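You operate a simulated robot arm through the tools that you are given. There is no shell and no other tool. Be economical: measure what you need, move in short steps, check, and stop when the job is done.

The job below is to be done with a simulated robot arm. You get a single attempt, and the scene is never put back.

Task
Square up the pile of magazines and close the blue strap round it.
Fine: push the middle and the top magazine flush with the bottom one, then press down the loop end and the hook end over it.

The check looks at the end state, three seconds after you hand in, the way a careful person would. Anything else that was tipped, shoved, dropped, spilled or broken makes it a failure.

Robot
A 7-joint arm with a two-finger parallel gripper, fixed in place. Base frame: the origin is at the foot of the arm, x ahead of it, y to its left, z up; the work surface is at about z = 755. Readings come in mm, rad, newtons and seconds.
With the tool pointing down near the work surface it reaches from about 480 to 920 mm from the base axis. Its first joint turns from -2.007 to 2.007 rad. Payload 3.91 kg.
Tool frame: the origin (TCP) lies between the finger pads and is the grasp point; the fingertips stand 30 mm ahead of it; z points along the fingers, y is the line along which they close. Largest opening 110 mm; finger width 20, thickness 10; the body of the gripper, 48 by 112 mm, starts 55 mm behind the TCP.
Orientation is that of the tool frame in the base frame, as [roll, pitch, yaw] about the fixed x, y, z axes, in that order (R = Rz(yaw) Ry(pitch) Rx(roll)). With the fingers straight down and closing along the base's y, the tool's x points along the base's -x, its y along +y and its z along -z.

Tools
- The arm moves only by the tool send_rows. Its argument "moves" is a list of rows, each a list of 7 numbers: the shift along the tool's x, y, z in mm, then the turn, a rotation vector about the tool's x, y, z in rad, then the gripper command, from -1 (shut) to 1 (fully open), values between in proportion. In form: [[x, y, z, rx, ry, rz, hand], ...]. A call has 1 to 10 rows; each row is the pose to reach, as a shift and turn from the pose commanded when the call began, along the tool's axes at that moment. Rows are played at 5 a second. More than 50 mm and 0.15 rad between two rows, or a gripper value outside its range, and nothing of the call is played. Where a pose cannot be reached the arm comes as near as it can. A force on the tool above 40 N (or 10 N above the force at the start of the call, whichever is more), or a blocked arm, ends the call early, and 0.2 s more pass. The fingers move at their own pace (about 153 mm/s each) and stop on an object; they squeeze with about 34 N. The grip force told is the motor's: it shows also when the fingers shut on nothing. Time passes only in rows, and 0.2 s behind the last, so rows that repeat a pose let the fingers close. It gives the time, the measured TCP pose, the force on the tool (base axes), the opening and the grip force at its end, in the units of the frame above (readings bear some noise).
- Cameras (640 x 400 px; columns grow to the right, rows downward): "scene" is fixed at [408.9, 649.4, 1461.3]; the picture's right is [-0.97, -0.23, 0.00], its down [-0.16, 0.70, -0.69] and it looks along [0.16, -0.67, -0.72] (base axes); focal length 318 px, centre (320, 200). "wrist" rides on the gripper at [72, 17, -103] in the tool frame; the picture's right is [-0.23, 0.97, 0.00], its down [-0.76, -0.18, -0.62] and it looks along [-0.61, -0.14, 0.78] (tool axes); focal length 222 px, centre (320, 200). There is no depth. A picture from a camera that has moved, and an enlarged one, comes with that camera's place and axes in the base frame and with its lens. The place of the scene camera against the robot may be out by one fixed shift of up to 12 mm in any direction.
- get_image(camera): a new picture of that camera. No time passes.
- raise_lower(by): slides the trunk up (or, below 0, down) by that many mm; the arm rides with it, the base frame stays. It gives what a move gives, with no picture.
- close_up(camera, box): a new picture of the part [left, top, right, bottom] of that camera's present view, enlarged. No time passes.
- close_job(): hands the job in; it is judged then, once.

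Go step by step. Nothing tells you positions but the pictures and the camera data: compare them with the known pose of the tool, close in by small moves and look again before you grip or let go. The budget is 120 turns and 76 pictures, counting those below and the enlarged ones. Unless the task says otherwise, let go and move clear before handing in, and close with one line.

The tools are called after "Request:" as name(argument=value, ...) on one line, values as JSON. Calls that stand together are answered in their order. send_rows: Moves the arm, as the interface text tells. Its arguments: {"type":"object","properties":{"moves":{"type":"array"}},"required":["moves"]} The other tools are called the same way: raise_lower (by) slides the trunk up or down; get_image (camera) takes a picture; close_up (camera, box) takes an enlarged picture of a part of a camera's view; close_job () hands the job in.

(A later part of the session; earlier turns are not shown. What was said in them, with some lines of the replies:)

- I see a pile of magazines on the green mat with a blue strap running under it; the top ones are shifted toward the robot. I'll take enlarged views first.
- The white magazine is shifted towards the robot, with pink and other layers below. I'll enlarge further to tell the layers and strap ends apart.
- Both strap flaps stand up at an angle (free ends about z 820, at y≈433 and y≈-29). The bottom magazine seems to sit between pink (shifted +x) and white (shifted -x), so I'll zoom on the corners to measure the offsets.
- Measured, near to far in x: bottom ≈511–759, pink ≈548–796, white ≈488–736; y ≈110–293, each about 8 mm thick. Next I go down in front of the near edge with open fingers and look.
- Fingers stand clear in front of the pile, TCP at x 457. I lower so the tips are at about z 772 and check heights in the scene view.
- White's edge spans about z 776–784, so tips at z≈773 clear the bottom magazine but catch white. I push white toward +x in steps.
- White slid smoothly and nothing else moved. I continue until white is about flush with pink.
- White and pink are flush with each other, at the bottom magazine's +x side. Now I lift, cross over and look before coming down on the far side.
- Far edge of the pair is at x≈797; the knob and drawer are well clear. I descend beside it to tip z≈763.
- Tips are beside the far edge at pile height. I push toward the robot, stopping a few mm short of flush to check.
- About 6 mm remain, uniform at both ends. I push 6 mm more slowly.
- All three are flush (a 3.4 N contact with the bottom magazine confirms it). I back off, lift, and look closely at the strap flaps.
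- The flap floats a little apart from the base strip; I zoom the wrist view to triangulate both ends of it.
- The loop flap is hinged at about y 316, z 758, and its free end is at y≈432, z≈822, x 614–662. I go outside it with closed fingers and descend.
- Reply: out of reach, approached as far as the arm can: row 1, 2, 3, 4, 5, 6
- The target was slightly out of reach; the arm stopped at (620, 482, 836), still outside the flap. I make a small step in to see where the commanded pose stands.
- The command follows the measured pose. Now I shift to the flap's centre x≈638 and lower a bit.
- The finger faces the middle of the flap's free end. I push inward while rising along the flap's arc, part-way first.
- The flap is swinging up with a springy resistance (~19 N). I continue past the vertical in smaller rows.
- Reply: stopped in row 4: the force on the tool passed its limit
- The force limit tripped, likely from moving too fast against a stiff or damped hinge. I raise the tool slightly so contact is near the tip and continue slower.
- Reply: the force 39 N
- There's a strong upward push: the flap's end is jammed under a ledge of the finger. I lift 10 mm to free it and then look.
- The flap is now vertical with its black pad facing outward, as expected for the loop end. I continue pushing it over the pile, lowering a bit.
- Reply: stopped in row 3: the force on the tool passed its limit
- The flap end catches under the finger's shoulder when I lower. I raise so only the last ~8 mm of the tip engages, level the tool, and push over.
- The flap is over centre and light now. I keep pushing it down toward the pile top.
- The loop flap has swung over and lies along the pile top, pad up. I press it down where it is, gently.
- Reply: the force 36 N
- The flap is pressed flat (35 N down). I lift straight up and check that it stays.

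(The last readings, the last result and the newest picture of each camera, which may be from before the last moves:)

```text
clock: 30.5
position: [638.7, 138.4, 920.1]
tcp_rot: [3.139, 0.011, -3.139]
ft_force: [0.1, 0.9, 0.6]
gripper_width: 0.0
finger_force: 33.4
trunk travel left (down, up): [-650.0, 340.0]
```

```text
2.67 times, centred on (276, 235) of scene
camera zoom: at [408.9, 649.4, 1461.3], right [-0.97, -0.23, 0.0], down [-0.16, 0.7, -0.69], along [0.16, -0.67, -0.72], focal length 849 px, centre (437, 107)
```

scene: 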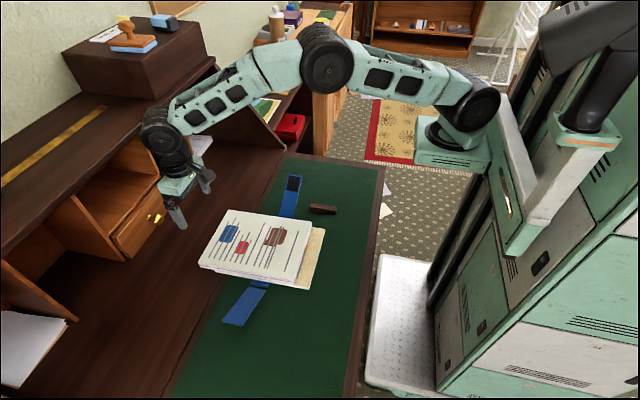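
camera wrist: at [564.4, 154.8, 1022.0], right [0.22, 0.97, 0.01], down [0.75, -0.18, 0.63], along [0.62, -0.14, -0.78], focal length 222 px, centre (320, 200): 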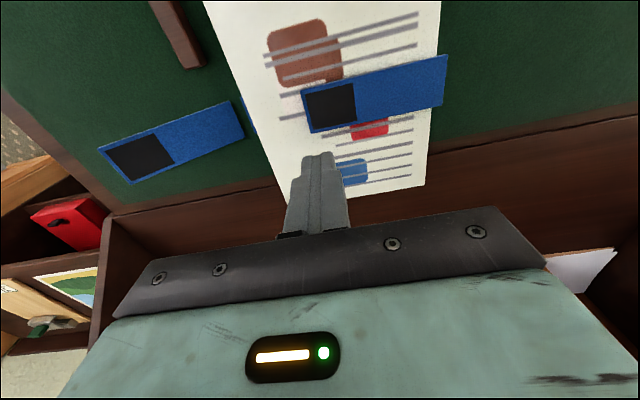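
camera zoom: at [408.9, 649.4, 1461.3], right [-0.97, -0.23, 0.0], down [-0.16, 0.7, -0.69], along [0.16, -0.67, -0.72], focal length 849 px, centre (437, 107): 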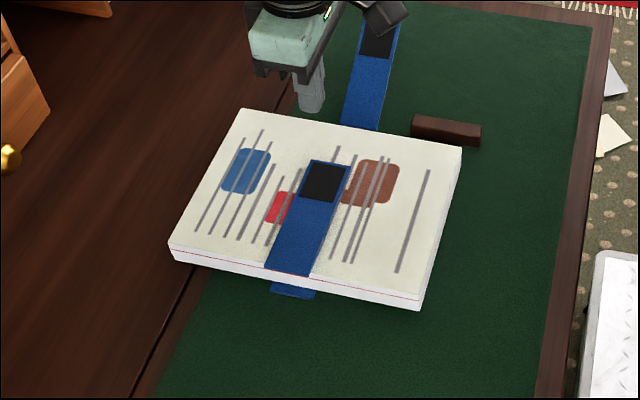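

The loop end stays down and the pile is square. Now I go round to the outside of the hook end at y≈-65, same x.

Request:
send_rows(moves=[[0, -45, 0, 0, -0.01, 0, -1], [0, -90, 0, 0, -0.01, 0, -1], [0, -135, 0, 0, -0.01, 0, -1], [0, -180, 0, 0, -0.01, 0, -1], [0, -203, 0, 0, -0.01, 0, -1], [0, -203, 40, 0, -0.01, 0, -1], [0, -203, 75, 0, -0.01, 0, -1], [0, -203, 96, 0, -0.01, 0, -1], [0, -203, 96, 0, -0.01, 0, -1]])

Request:
get_image(camera="wrist")

Request:
close_up(camera="scene", box=[220, 130, 380, 230])

```text
clock: 32.5
position: [640.8, -64.0, 822.3]
tcp_rot: [3.138, 0.024, -3.138]
ft_force: [-0.6, -0.4, 0.6]
gripper_width: 0.1
finger_force: 34.2
trunk travel left (down, up): [-650.0, 340.0]
```

```text
31 pictures are left
camera wrist: at [565.4, -47.2, 924.6], right [0.22, 0.97, 0.01], down [0.75, -0.18, 0.64], along [0.62, -0.14, -0.77], focal length 222 px, centre (320, 200)
```

wrist: 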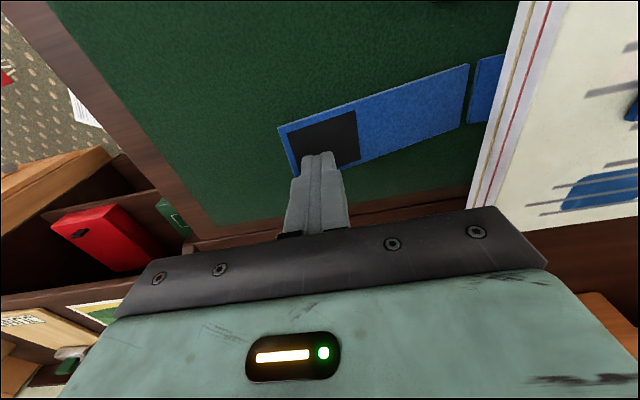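

```text
4.00 times, centred on (300, 180) of scene
camera zoom: at [408.9, 649.4, 1461.3], right [-0.97, -0.23, 0.0], down [-0.16, 0.7, -0.69], along [0.16, -0.67, -0.72], focal length 1273 px, centre (400, 280)
```

zoom: 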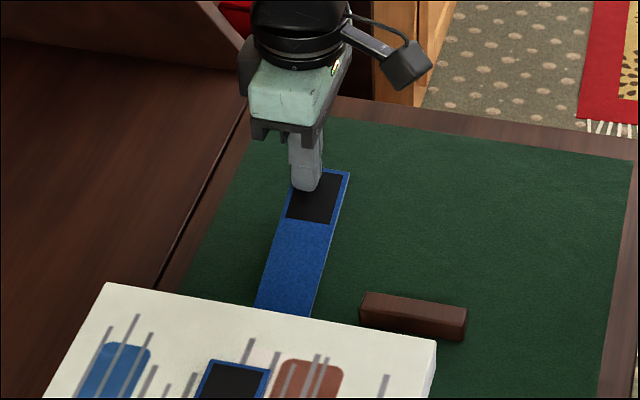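

Careful: pictures show the whole strap and pile slid about 40 mm in -y while I folded the first flap, so the hook end's edge is now near y≈-78 and my finger is above it. I lift, go further out and look again.

Request:
send_rows(moves=[[0, 0, -40, 0, 0, 0, -1], [0, 0, -80, 0, 0.02, 0, -1], [2, -40, -80, 0, 0.024, 0, -1], [4, -75, -80, 0, 0.024, 0, -1], [4, -75, -80, 0, 0.024, 0, -1]])

Request:
get_image(camera="wrist")

Request:
close_up(camera="scene", box=[200, 130, 360, 290])

```text
clock: 33.7
position: [636.2, -139.6, 900.6]
tcp_rot: [3.137, -0.001, -3.137]
ft_force: [0.8, -0.2, 0.4]
gripper_width: 0.0
finger_force: 34.1
trunk travel left (down, up): [-650.0, 340.0]
```

```text
29 pictures are left
camera wrist: at [563.0, -123.5, 1004.8], right [0.22, 0.97, 0.0], down [0.76, -0.18, 0.62], along [0.61, -0.14, -0.78], focal length 222 px, centre (320, 200)
```

wrist: 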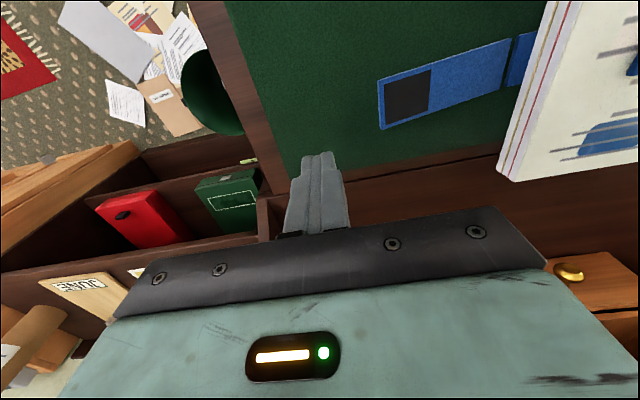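

```text
2.50 times, centred on (280, 210) of scene
camera zoom: at [408.9, 649.4, 1461.3], right [-0.97, -0.23, 0.0], down [-0.16, 0.7, -0.69], along [0.16, -0.67, -0.72], focal length 796 px, centre (420, 175)
```

zoom: 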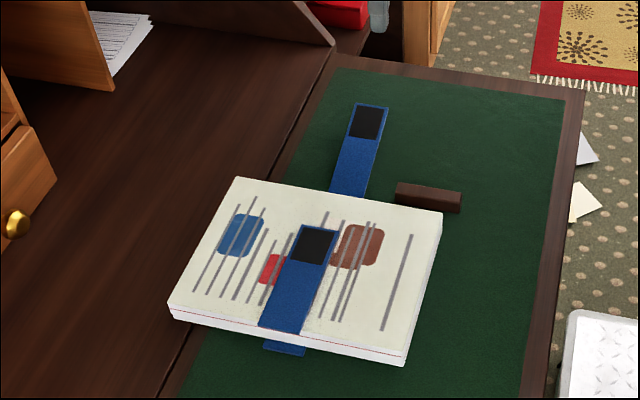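

Now the hook flap measures: hinge y≈44, free end y≈-84, z≈806, x 609–652. I position outside it at y≈-112.

Request:
send_rows(moves=[[4, 26, 0, 0, 0, 0, -1], [4, 26, 40, 0, 0, 0, -1], [4, 26, 70, 0, 0, 0, -1], [4, 26, 80, 0, 0, 0, -1], [4, 26, 80, 0, 0, 0, -1]])

Request:
close_up(camera="wrist", box=[240, 20, 560, 220])

Request:
close_up(camera="scene", box=[240, 130, 368, 210])

```text
clock: 34.9
position: [631.3, -111.3, 821.8]
tcp_rot: [3.139, -0.002, -3.137]
ft_force: [-0.7, 0.8, 1.0]
gripper_width: 0.3
finger_force: 33.9
trunk travel left (down, up): [-650.0, 340.0]
```

```text
2.00 times, centred on (400, 120) of wrist
camera zoom: at [558.5, -96.3, 924.8], right [0.22, 0.97, 0.0], down [0.76, -0.18, 0.62], along [0.61, -0.14, -0.78], focal length 444 px, centre (160, 360)
```

zoom: 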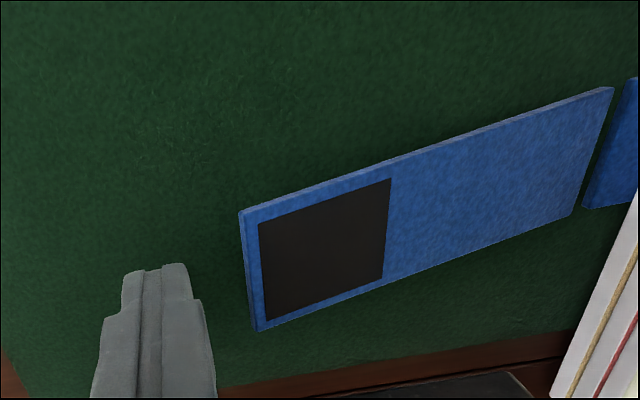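

```text
5.00 times, centred on (304, 170) of scene
camera zoom: at [408.9, 649.4, 1461.3], right [-0.97, -0.23, 0.0], down [-0.16, 0.7, -0.69], along [0.16, -0.67, -0.72], focal length 1592 px, centre (400, 350)
```

zoom: 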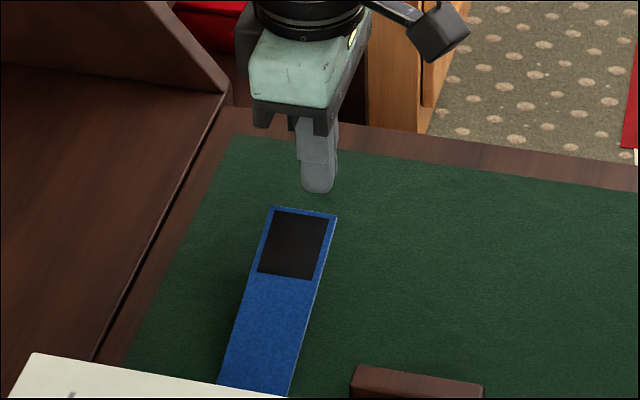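

The finger is squarely outside the free end with the tip ~13 mm below its edge. I push and rise slowly along the arc.

Request:
send_rows(moves=[[0, 10, 0, 0, 0, 0, -1], [0, 17, 0, 0, 0, 0, -1], [0, 22, -6, 0, 0, 0, -1], [0, 27, -12, 0, 0, 0, -1], [0, 31, -19, 0, 0, 0, -1], [0, 35, -26, 0, 0, 0, -1], [0, 41, -34, 0, 0, 0, -1], [0, 47, -41, 0, 0, 0, -1], [0, 53, -48, 0, 0, 0, -1], [0, 59, -53, 0, 0, 0, -1]])

Request:
get_image(camera="wrist")

Request:
close_up(camera="scene", box=[200, 140, 360, 240])

```text
clock: 37.1
position: [630.4, -53.1, 875.7]
tcp_rot: [3.138, -0.001, -3.137]
ft_force: [0.2, 0.1, 0.2]
gripper_width: 0.1
finger_force: 34.0
trunk travel left (down, up): [-650.0, 340.0]
```

```text
25 pictures are left
camera wrist: at [558.6, -37.6, 978.8], right [0.22, 0.97, 0.0], down [0.76, -0.18, 0.62], along [0.61, -0.14, -0.78], focal length 222 px, centre (320, 200)
```

wrist: 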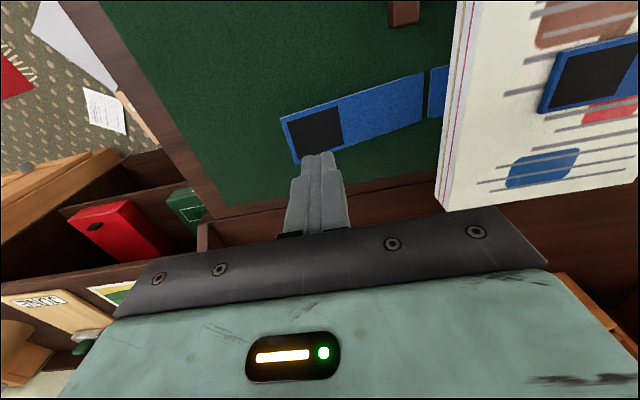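

```text
4.00 times, centred on (280, 190) of scene
camera zoom: at [408.9, 649.4, 1461.3], right [-0.97, -0.23, 0.0], down [-0.16, 0.7, -0.69], along [0.16, -0.67, -0.72], focal length 1273 px, centre (480, 240)
```

zoom: 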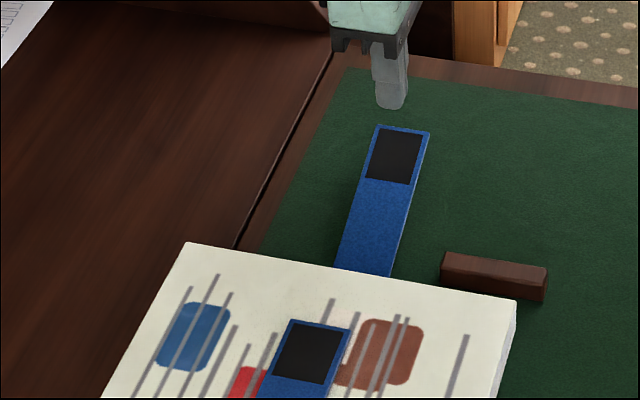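

The tip slipped over the flap's edge without moving it, harmlessly. I go back out and come in lower (tip ≈ z 772).

Request:
send_rows(moves=[[0, -30, -10, 0, 0, 0, -1], [0, -60, -10, 0, 0, 0, -1], [0, -60, 30, 0, 0, 0, -1], [0, -60, 60, 0, 0, 0, -1], [0, -60, 74, 0, 0, 0, -1], [0, -50, 74, 0, 0, 0, -1], [0, -43, 74, 0, 0, 0, -1], [0, -38, 70, 0, 0, 0, -1], [0, -33, 64, 0, 0, 0, -1], [0, -28, 57, 0, 0, 0, -1]])

Request:
get_image(camera="wrist")

```text
clock: 39.3
position: [630.8, -82.0, 817.9]
tcp_rot: [3.139, -0.003, -3.139]
ft_force: [0.7, -5.4, 0.9]
gripper_width: 0.0
finger_force: 34.5
trunk travel left (down, up): [-650.0, 340.0]
```

```text
23 pictures are left
camera wrist: at [558.0, -66.1, 921.2], right [0.22, 0.97, 0.0], down [0.76, -0.18, 0.62], along [0.61, -0.14, -0.78], focal length 222 px, centre (320, 200)
```

wrist: 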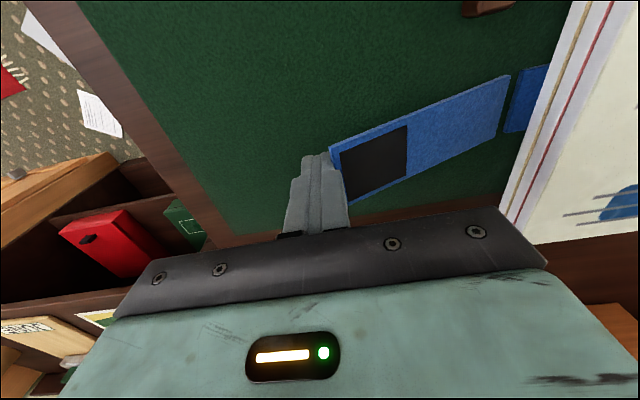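

Good contact on the edge (5 N). I continue along the arc slowly.

Request:
send_rows(moves=[[0, 4, -7, 0, 0, 0, -1], [0, 8, -13, 0, 0, 0, -1], [0, 13, -19, 0, 0, 0, -1], [0, 18, -25, 0, 0, 0, -1], [0, 23, -31, 0, 0, 0, -1], [0, 28, -36, 0, 0, 0, -1], [0, 33, -41, 0, 0, 0, -1], [0, 38, -45, 0, 0, 0, -1], [0, 43, -49, 0, 0, 0, -1], [0, 48, -53, 0, 0, 0, -1]])

Request:
get_image(camera="wrist")

```text
clock: 41.5
position: [629.8, -34.5, 871.3]
tcp_rot: [3.139, -0.001, -3.138]
ft_force: [-1.9, -7.6, 4.7]
gripper_width: 0.0
finger_force: 33.9
trunk travel left (down, up): [-650.0, 340.0]
```

```text
22 pictures are left
camera wrist: at [558.0, -18.2, 974.5], right [0.22, 0.97, 0.0], down [0.76, -0.18, 0.62], along [0.61, -0.14, -0.78], focal length 222 px, centre (320, 200)
```

wrist: 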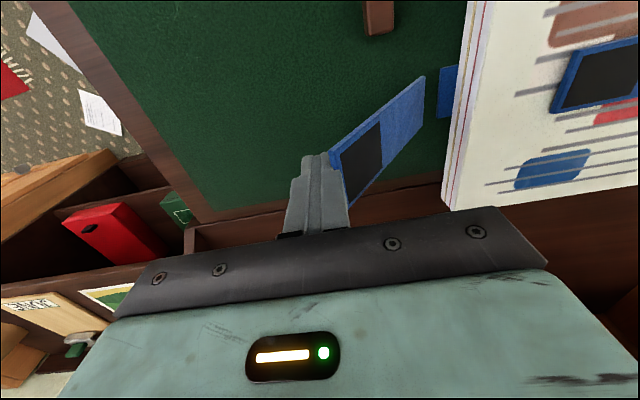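

The flap is at roughly 55–60°. I continue toward vertical, letting the tip rise relative to the edge to avoid jamming.

Request:
send_rows(moves=[[0, 5, -4, 0, 0, 0, -1], [0, 10, -8, 0, 0, 0, -1], [0, 15, -12, 0, 0, 0, -1], [0, 20, -15, 0, 0, 0, -1], [0, 25, -18, 0, 0, 0, -1], [0, 30, -20, 0, 0, 0, -1], [0, 35, -22, 0, 0, 0, -1], [0, 40, -24, 0, 0, 0, -1], [0, 45, -26, 0, 0, 0, -1]])

Request:
close_up(camera="wrist", box=[240, 50, 480, 230])

```text
clock: 43.5
position: [631.3, 10.9, 899.0]
tcp_rot: [3.137, 0.0, -3.139]
ft_force: [0.9, -10.6, 23.0]
gripper_width: 0.0
finger_force: 34.6
trunk travel left (down, up): [-650.0, 340.0]
```

```text
2.22 times, centred on (360, 140) of wrist
camera zoom: at [557.9, 26.7, 1001.9], right [0.22, 0.97, 0.0], down [0.76, -0.18, 0.62], along [0.61, -0.14, -0.78], focal length 494 px, centre (231, 333)
```

zoom: 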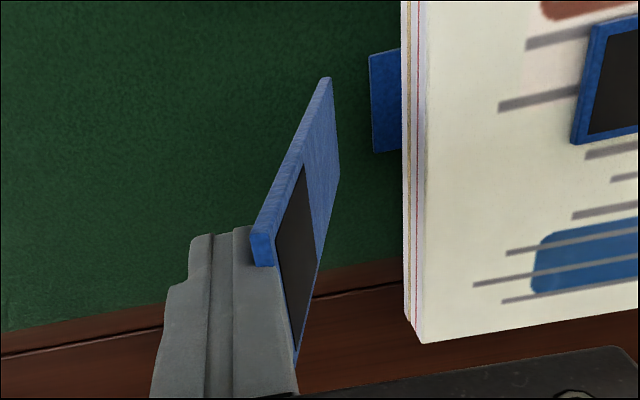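

Nearly vertical, with upward jam force building. I raise a few mm and keep nudging over centre.

Request:
send_rows(moves=[[0, 0, -4, 0, 0, 0, -1], [0, 1, -8, 0, 0, 0, -1], [0, 5, -9, 0, 0, 0, -1], [0, 9, -10, 0, 0, 0, -1], [0, 14, -10, 0, 0, 0, -1], [0, 19, -10, 0, 0, 0, -1], [0, 24, -10, 0, 0, 0, -1], [0, 29, -10, 0, 0, 0, -1], [0, 34, -9, 0, 0, 0, -1]])

Request:
close_up(camera="wrist", box=[240, 50, 480, 230])

```text
clock: 45.5
position: [632.3, 45.0, 908.9]
tcp_rot: [3.136, 0.003, -3.139]
ft_force: [-1.2, -5.5, 32.9]
gripper_width: 0.0
finger_force: 33.4
trunk travel left (down, up): [-650.0, 340.0]
```

```text
2.22 times, centred on (360, 140) of wrist
camera zoom: at [558.0, 60.5, 1012.3], right [0.22, 0.97, 0.01], down [0.76, -0.18, 0.62], along [0.61, -0.14, -0.78], focal length 494 px, centre (231, 333)
```

zoom: 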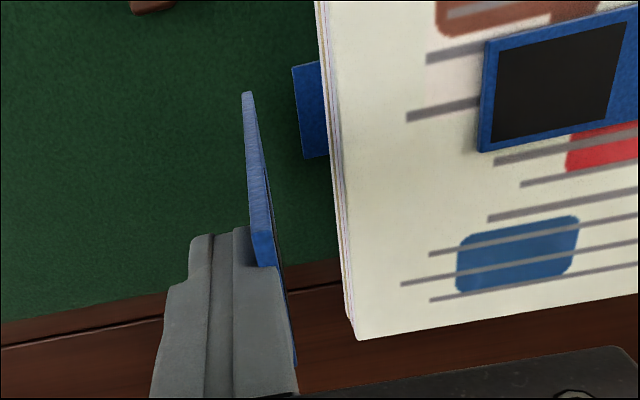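

Vertical now. I raise another 10 mm to free the edge and tip it over, as with the other flap.

Request:
send_rows(moves=[[0, -1, -5, 0, 0, 0, -1], [0, -1, -10, 0, 0, 0, -1], [0, 2, -11, 0, 0, 0, -1], [0, 7, -11, 0, 0, 0, -1], [0, 12, -10, 0, 0, 0, -1], [0, 17, -9, 0, 0, 0, -1], [0, 22, -8, 0, 0, 0, -1], [0, 28, -6, 0, 0, 0, -1], [0, 34, -3, 0, 0, 0, -1]])

Request:
close_up(camera="wrist", box=[240, 50, 480, 230])

```text
clock: 47.5
position: [630.7, 79.1, 909.9]
tcp_rot: [3.139, -0.002, -3.139]
ft_force: [-0.3, 0.1, 0.1]
gripper_width: 0.0
finger_force: 34.3
trunk travel left (down, up): [-650.0, 340.0]
```

```text
2.22 times, centred on (360, 140) of wrist
camera zoom: at [557.9, 95.1, 1013.0], right [0.22, 0.97, 0.0], down [0.76, -0.18, 0.62], along [0.61, -0.14, -0.78], focal length 494 px, centre (231, 333)
```

zoom: 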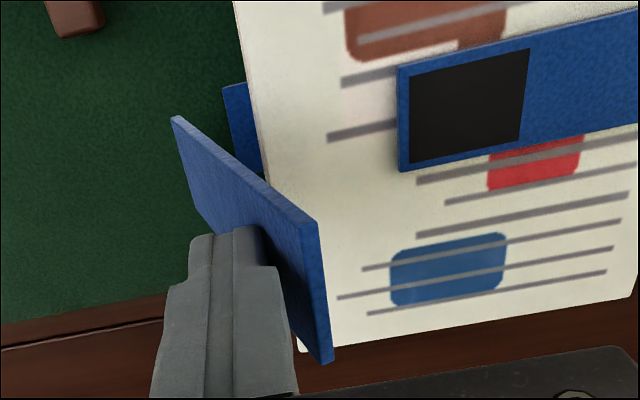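

It is over centre with no load. I mirror the earlier motion: push on and down toward the pile.

Request:
send_rows(moves=[[0, 7, 7, 0, 0, 0, -1], [0, 14, 15, 0, 0, 0, -1], [0, 21, 25, 0, 0, 0, -1], [0, 27, 34, 0, 0, 0, -1], [0, 31, 43, 0, 0, 0, -1], [0, 35, 52, 0, 0, 0, -1], [0, 38, 61, 0, 0, 0, -1]])

Request:
get_image(camera="wrist")

```text
clock: 49.1
position: [630.6, 117.4, 847.4]
tcp_rot: [3.138, -0.001, -3.138]
ft_force: [0.2, 0.3, 0.7]
gripper_width: 0.2
finger_force: 34.0
trunk travel left (down, up): [-650.0, 340.0]
```

```text
18 pictures are left
camera wrist: at [558.1, 132.5, 952.1], right [0.22, 0.97, 0.0], down [0.76, -0.18, 0.62], along [0.61, -0.14, -0.78], focal length 222 px, centre (320, 200)
```

wrist: 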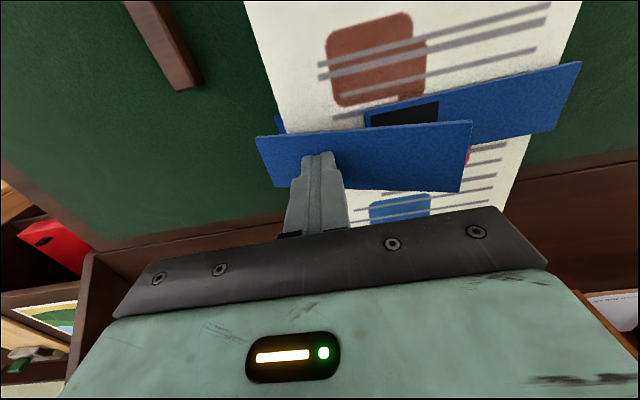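

The hook flap is leaning over the loop's pad. I slide forward to the overlap and press down there.

Request:
send_rows(moves=[[0, 8, 0, 0, 0, 0, -1], [0, 16, 2, 0, 0, 0, -1], [0, 24, 4, 0, 0, 0, -1], [0, 32, 6, 0, 0, 0, -1], [0, 40, 8, 0, 0, 0, -1], [0, 40, 12, 0, 0, 0, -1], [0, 40, 16, 0, 0, 0, -1], [0, 40, 19, 0, 0, 0, -1], [0, 40, 22, 0, 0, 0, -1], [0, 40, 24, 0, 0, 0, -1]])

Request:
get_image(camera="wrist")

Request:
close_up(camera="scene", box=[180, 170, 372, 310])

```text
clock: 51.3
position: [629.8, 157.7, 828.1]
tcp_rot: [3.134, 0.001, -3.139]
ft_force: [-5.2, -3.0, 36.7]
gripper_width: 0.3
finger_force: 33.7
trunk travel left (down, up): [-650.0, 340.0]
```

```text
17 pictures are left
camera wrist: at [557.1, 173.3, 931.3], right [0.22, 0.97, 0.01], down [0.76, -0.18, 0.62], along [0.61, -0.13, -0.78], focal length 222 px, centre (320, 200)
```

wrist: 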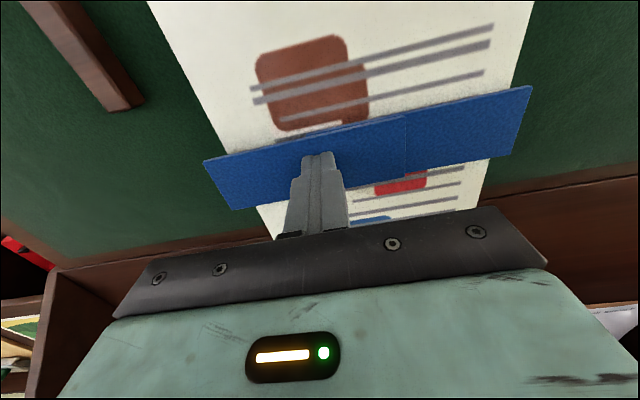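

```text
2.86 times, centred on (276, 240) of scene
camera zoom: at [408.9, 649.4, 1461.3], right [-0.97, -0.23, 0.0], down [-0.16, 0.7, -0.69], along [0.16, -0.67, -0.72], focal length 910 px, centre (446, 86)
```

zoom: 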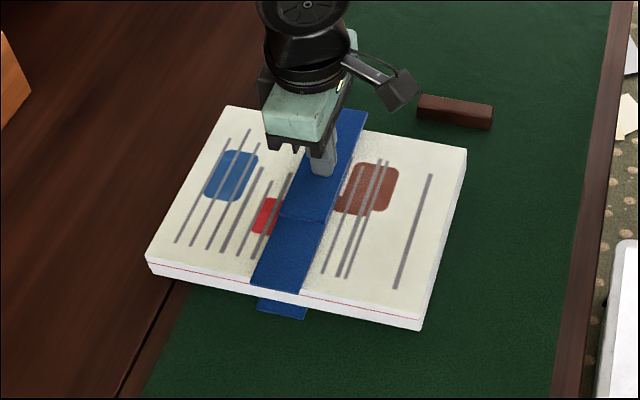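

The strap is closed; the hook end's edge lies at y≈214, so the pads overlap around y≈190. I press once more there.

Request:
send_rows(moves=[[0, 0, -10, 0, 0, 0, -1], [0, 18, -14, 0, 0, 0, -1], [0, 36, -14, 0, 0, 0, -1], [0, 36, -8, 0, 0, 0, -1], [0, 36, -4, 0, 0, 0, -1], [0, 36, -1, 0, 0, 0, -1], [0, 36, 0, 0, 0, 0, -1], [0, 36, 0, 0, 0, 0, -1]])

```text
clock: 53.1
position: [630.2, 194.5, 826.8]
tcp_rot: [3.135, 0.001, -3.138]
ft_force: [-3.6, -2.2, 35.7]
gripper_width: 0.0
finger_force: 33.9
trunk travel left (down, up): [-650.0, 340.0]
```

Pressed with 36 N on the pads. I lift straight up, move clear toward the robot side, and inspect.

Request:
send_rows(moves=[[0, 0, -15, 0, 0, 0, -1], [0, 0, -60, 0, 0, 0, -1], [0, 0, -108, 0, 0, 0, -1], [0, 0, -155, 0, 0, 0, -1], [40, -20, -185, 0, 0, 0, -1], [80, -40, -205, 0, 0, 0, -1], [120, -60, -225, 0, 0, 0, -1], [130, -80, -255, 0, 0, 0, -1], [130, -90, -285, 0, 0, 0, -1]])

Request:
get_image(camera="wrist")

Request:
close_up(camera="scene", box=[180, 170, 372, 310])

Request:
close_up(camera="scene", box=[185, 235, 265, 285])

Request:
close_up(camera="scene", box=[260, 245, 340, 295])

```text
refused: row 5 steps farther than a row can; nothing moved
```

```text
15 pictures are left
camera wrist: at [556.8, 209.6, 930.7], right [0.22, 0.97, 0.01], down [0.76, -0.18, 0.62], along [0.61, -0.13, -0.78], focal length 222 px, centre (320, 200)
```

wrist: 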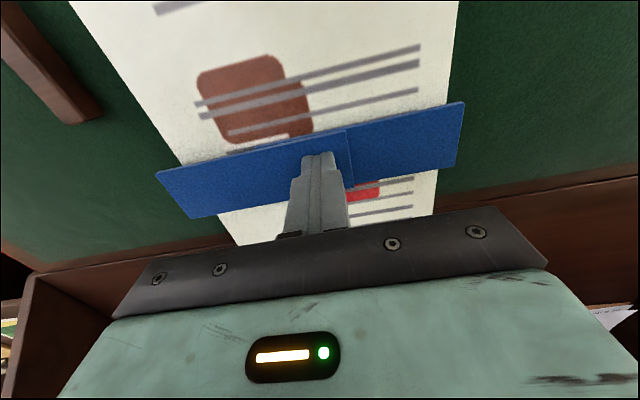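

```text
2.86 times, centred on (276, 240) of scene
camera zoom: at [408.9, 649.4, 1461.3], right [-0.97, -0.23, 0.0], down [-0.16, 0.7, -0.69], along [0.16, -0.67, -0.72], focal length 910 px, centre (446, 86)
```

zoom: 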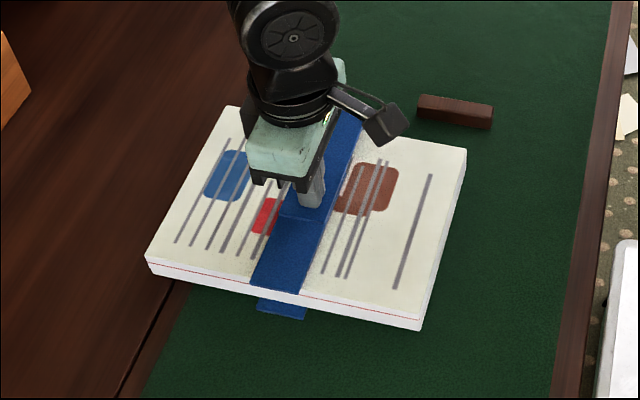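

```text
8.00 times, centred on (225, 260) of scene
camera zoom: at [408.9, 649.4, 1461.3], right [-0.97, -0.23, 0.0], down [-0.16, 0.7, -0.69], along [0.16, -0.67, -0.72], focal length 2547 px, centre (1080, -280)
```

zoom: 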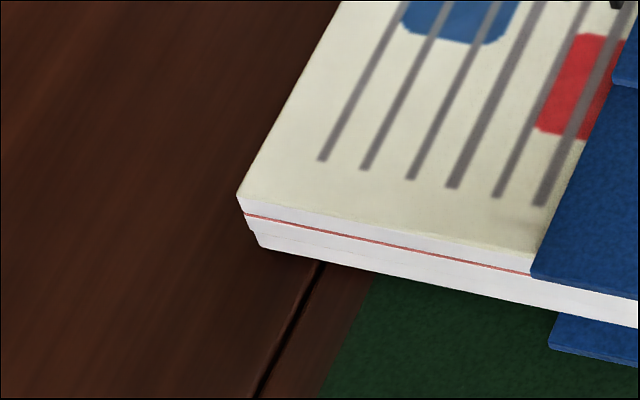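

```text
8.00 times, centred on (300, 270) of scene
camera zoom: at [408.9, 649.4, 1461.3], right [-0.97, -0.23, 0.0], down [-0.16, 0.7, -0.69], along [0.16, -0.67, -0.72], focal length 2547 px, centre (480, -360)
```

zoom: 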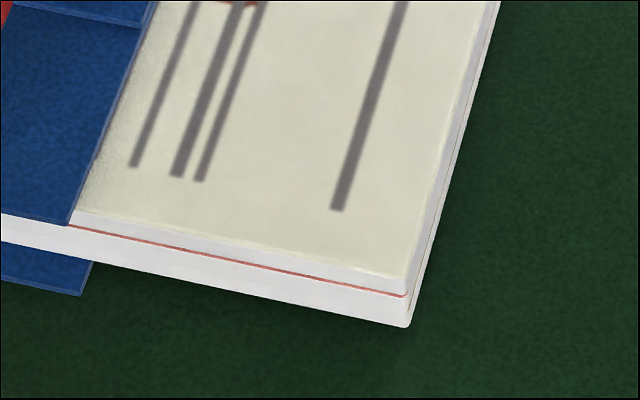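

The pile still looks flush and the strap lies flat; the lift was refused, so I redo it with shorter rows.

Request:
send_rows(moves=[[0, 0, -15, 0, 0, 0, -1], [0, 0, -55, 0, 0, 0, -1], [0, 0, -100, 0, 0, 0, -1], [0, 0, -140, 0, 0, 0, -1], [30, -15, -165, 0, 0, 0, -1], [60, -30, -190, 0, 0, 0, -1], [90, -45, -215, 0, 0, 0, -1], [115, -60, -240, 0, 0, 0, -1], [130, -75, -265, 0, 0, 0, -1]])

Request:
get_image(camera="wrist")

Request:
close_up(camera="scene", box=[180, 170, 372, 310])

Request:
close_up(camera="scene", box=[203, 250, 251, 280])

Request:
close_up(camera="scene", box=[270, 260, 318, 290])

```text
clock: 55.1
position: [500.7, 115.6, 1089.4]
tcp_rot: [3.138, -0.004, -3.139]
ft_force: [0.2, 0.5, 0.3]
gripper_width: 0.0
finger_force: 34.0
trunk travel left (down, up): [-650.0, 340.0]
```

```text
11 pictures are left
camera wrist: at [428.0, 132.5, 1193.8], right [0.22, 0.97, 0.0], down [0.76, -0.18, 0.62], along [0.61, -0.14, -0.78], focal length 222 px, centre (320, 200)
```

wrist: 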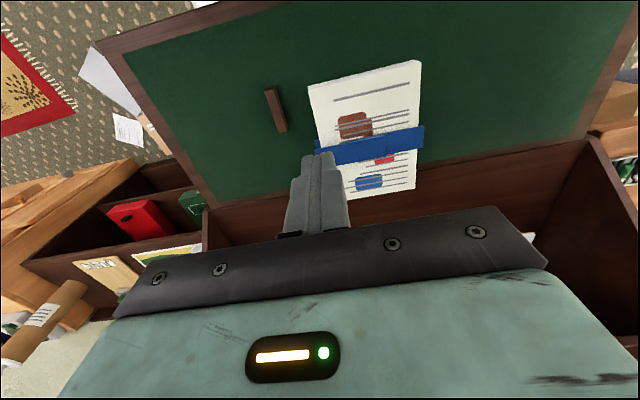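

```text
2.86 times, centred on (276, 240) of scene
camera zoom: at [408.9, 649.4, 1461.3], right [-0.97, -0.23, 0.0], down [-0.16, 0.7, -0.69], along [0.16, -0.67, -0.72], focal length 910 px, centre (446, 86)
```

zoom: 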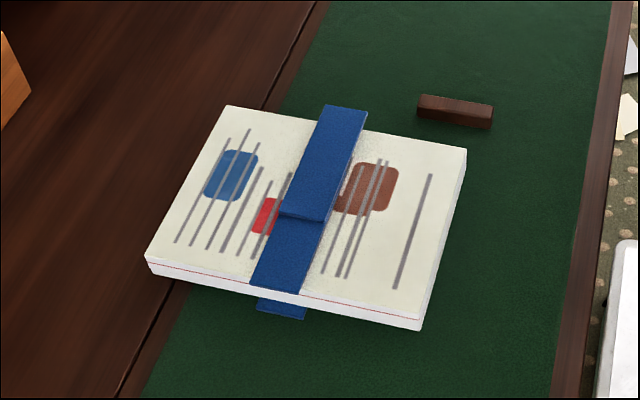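

```text
13.33 times, centred on (227, 265) of scene
camera zoom: at [408.9, 649.4, 1461.3], right [-0.97, -0.23, 0.0], down [-0.16, 0.7, -0.69], along [0.16, -0.67, -0.72], focal length 4244 px, centre (1560, -667)
```

zoom: 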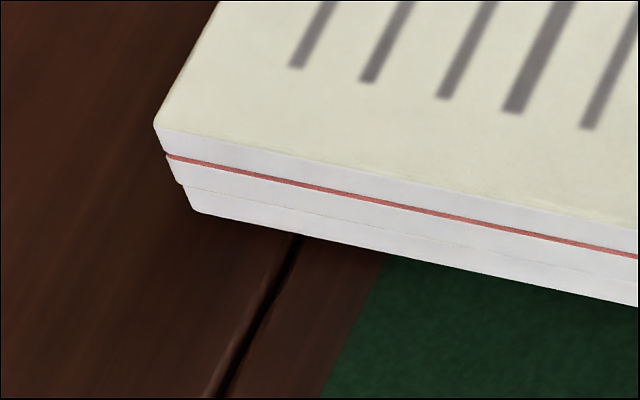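

```text
13.33 times, centred on (294, 275) of scene
camera zoom: at [408.9, 649.4, 1461.3], right [-0.97, -0.23, 0.0], down [-0.16, 0.7, -0.69], along [0.16, -0.67, -0.72], focal length 4244 px, centre (667, -800)
```

zoom: 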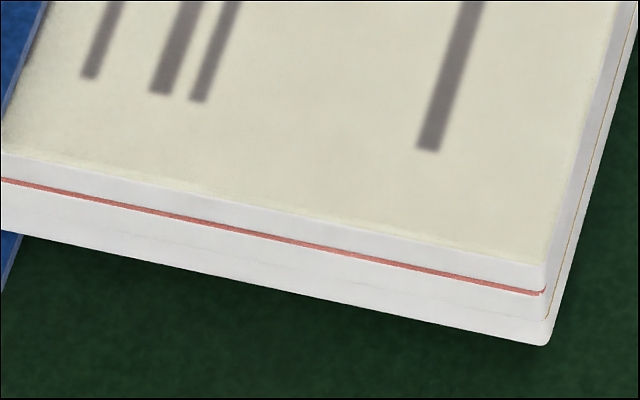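

The pile is flush to within about a millimetre, both strap ends lie closed over each other, the wooden block is untouched and the arm is clear. Handing in.

Request:
close_job()

```text
The job is handed in.
```

The magazines are squared up and the blue strap is closed round them: loop end pressed down first, hook end over it. While I folded the strap ends, the whole pile slid about 13 mm toward -y in total, but it touched nothing else.
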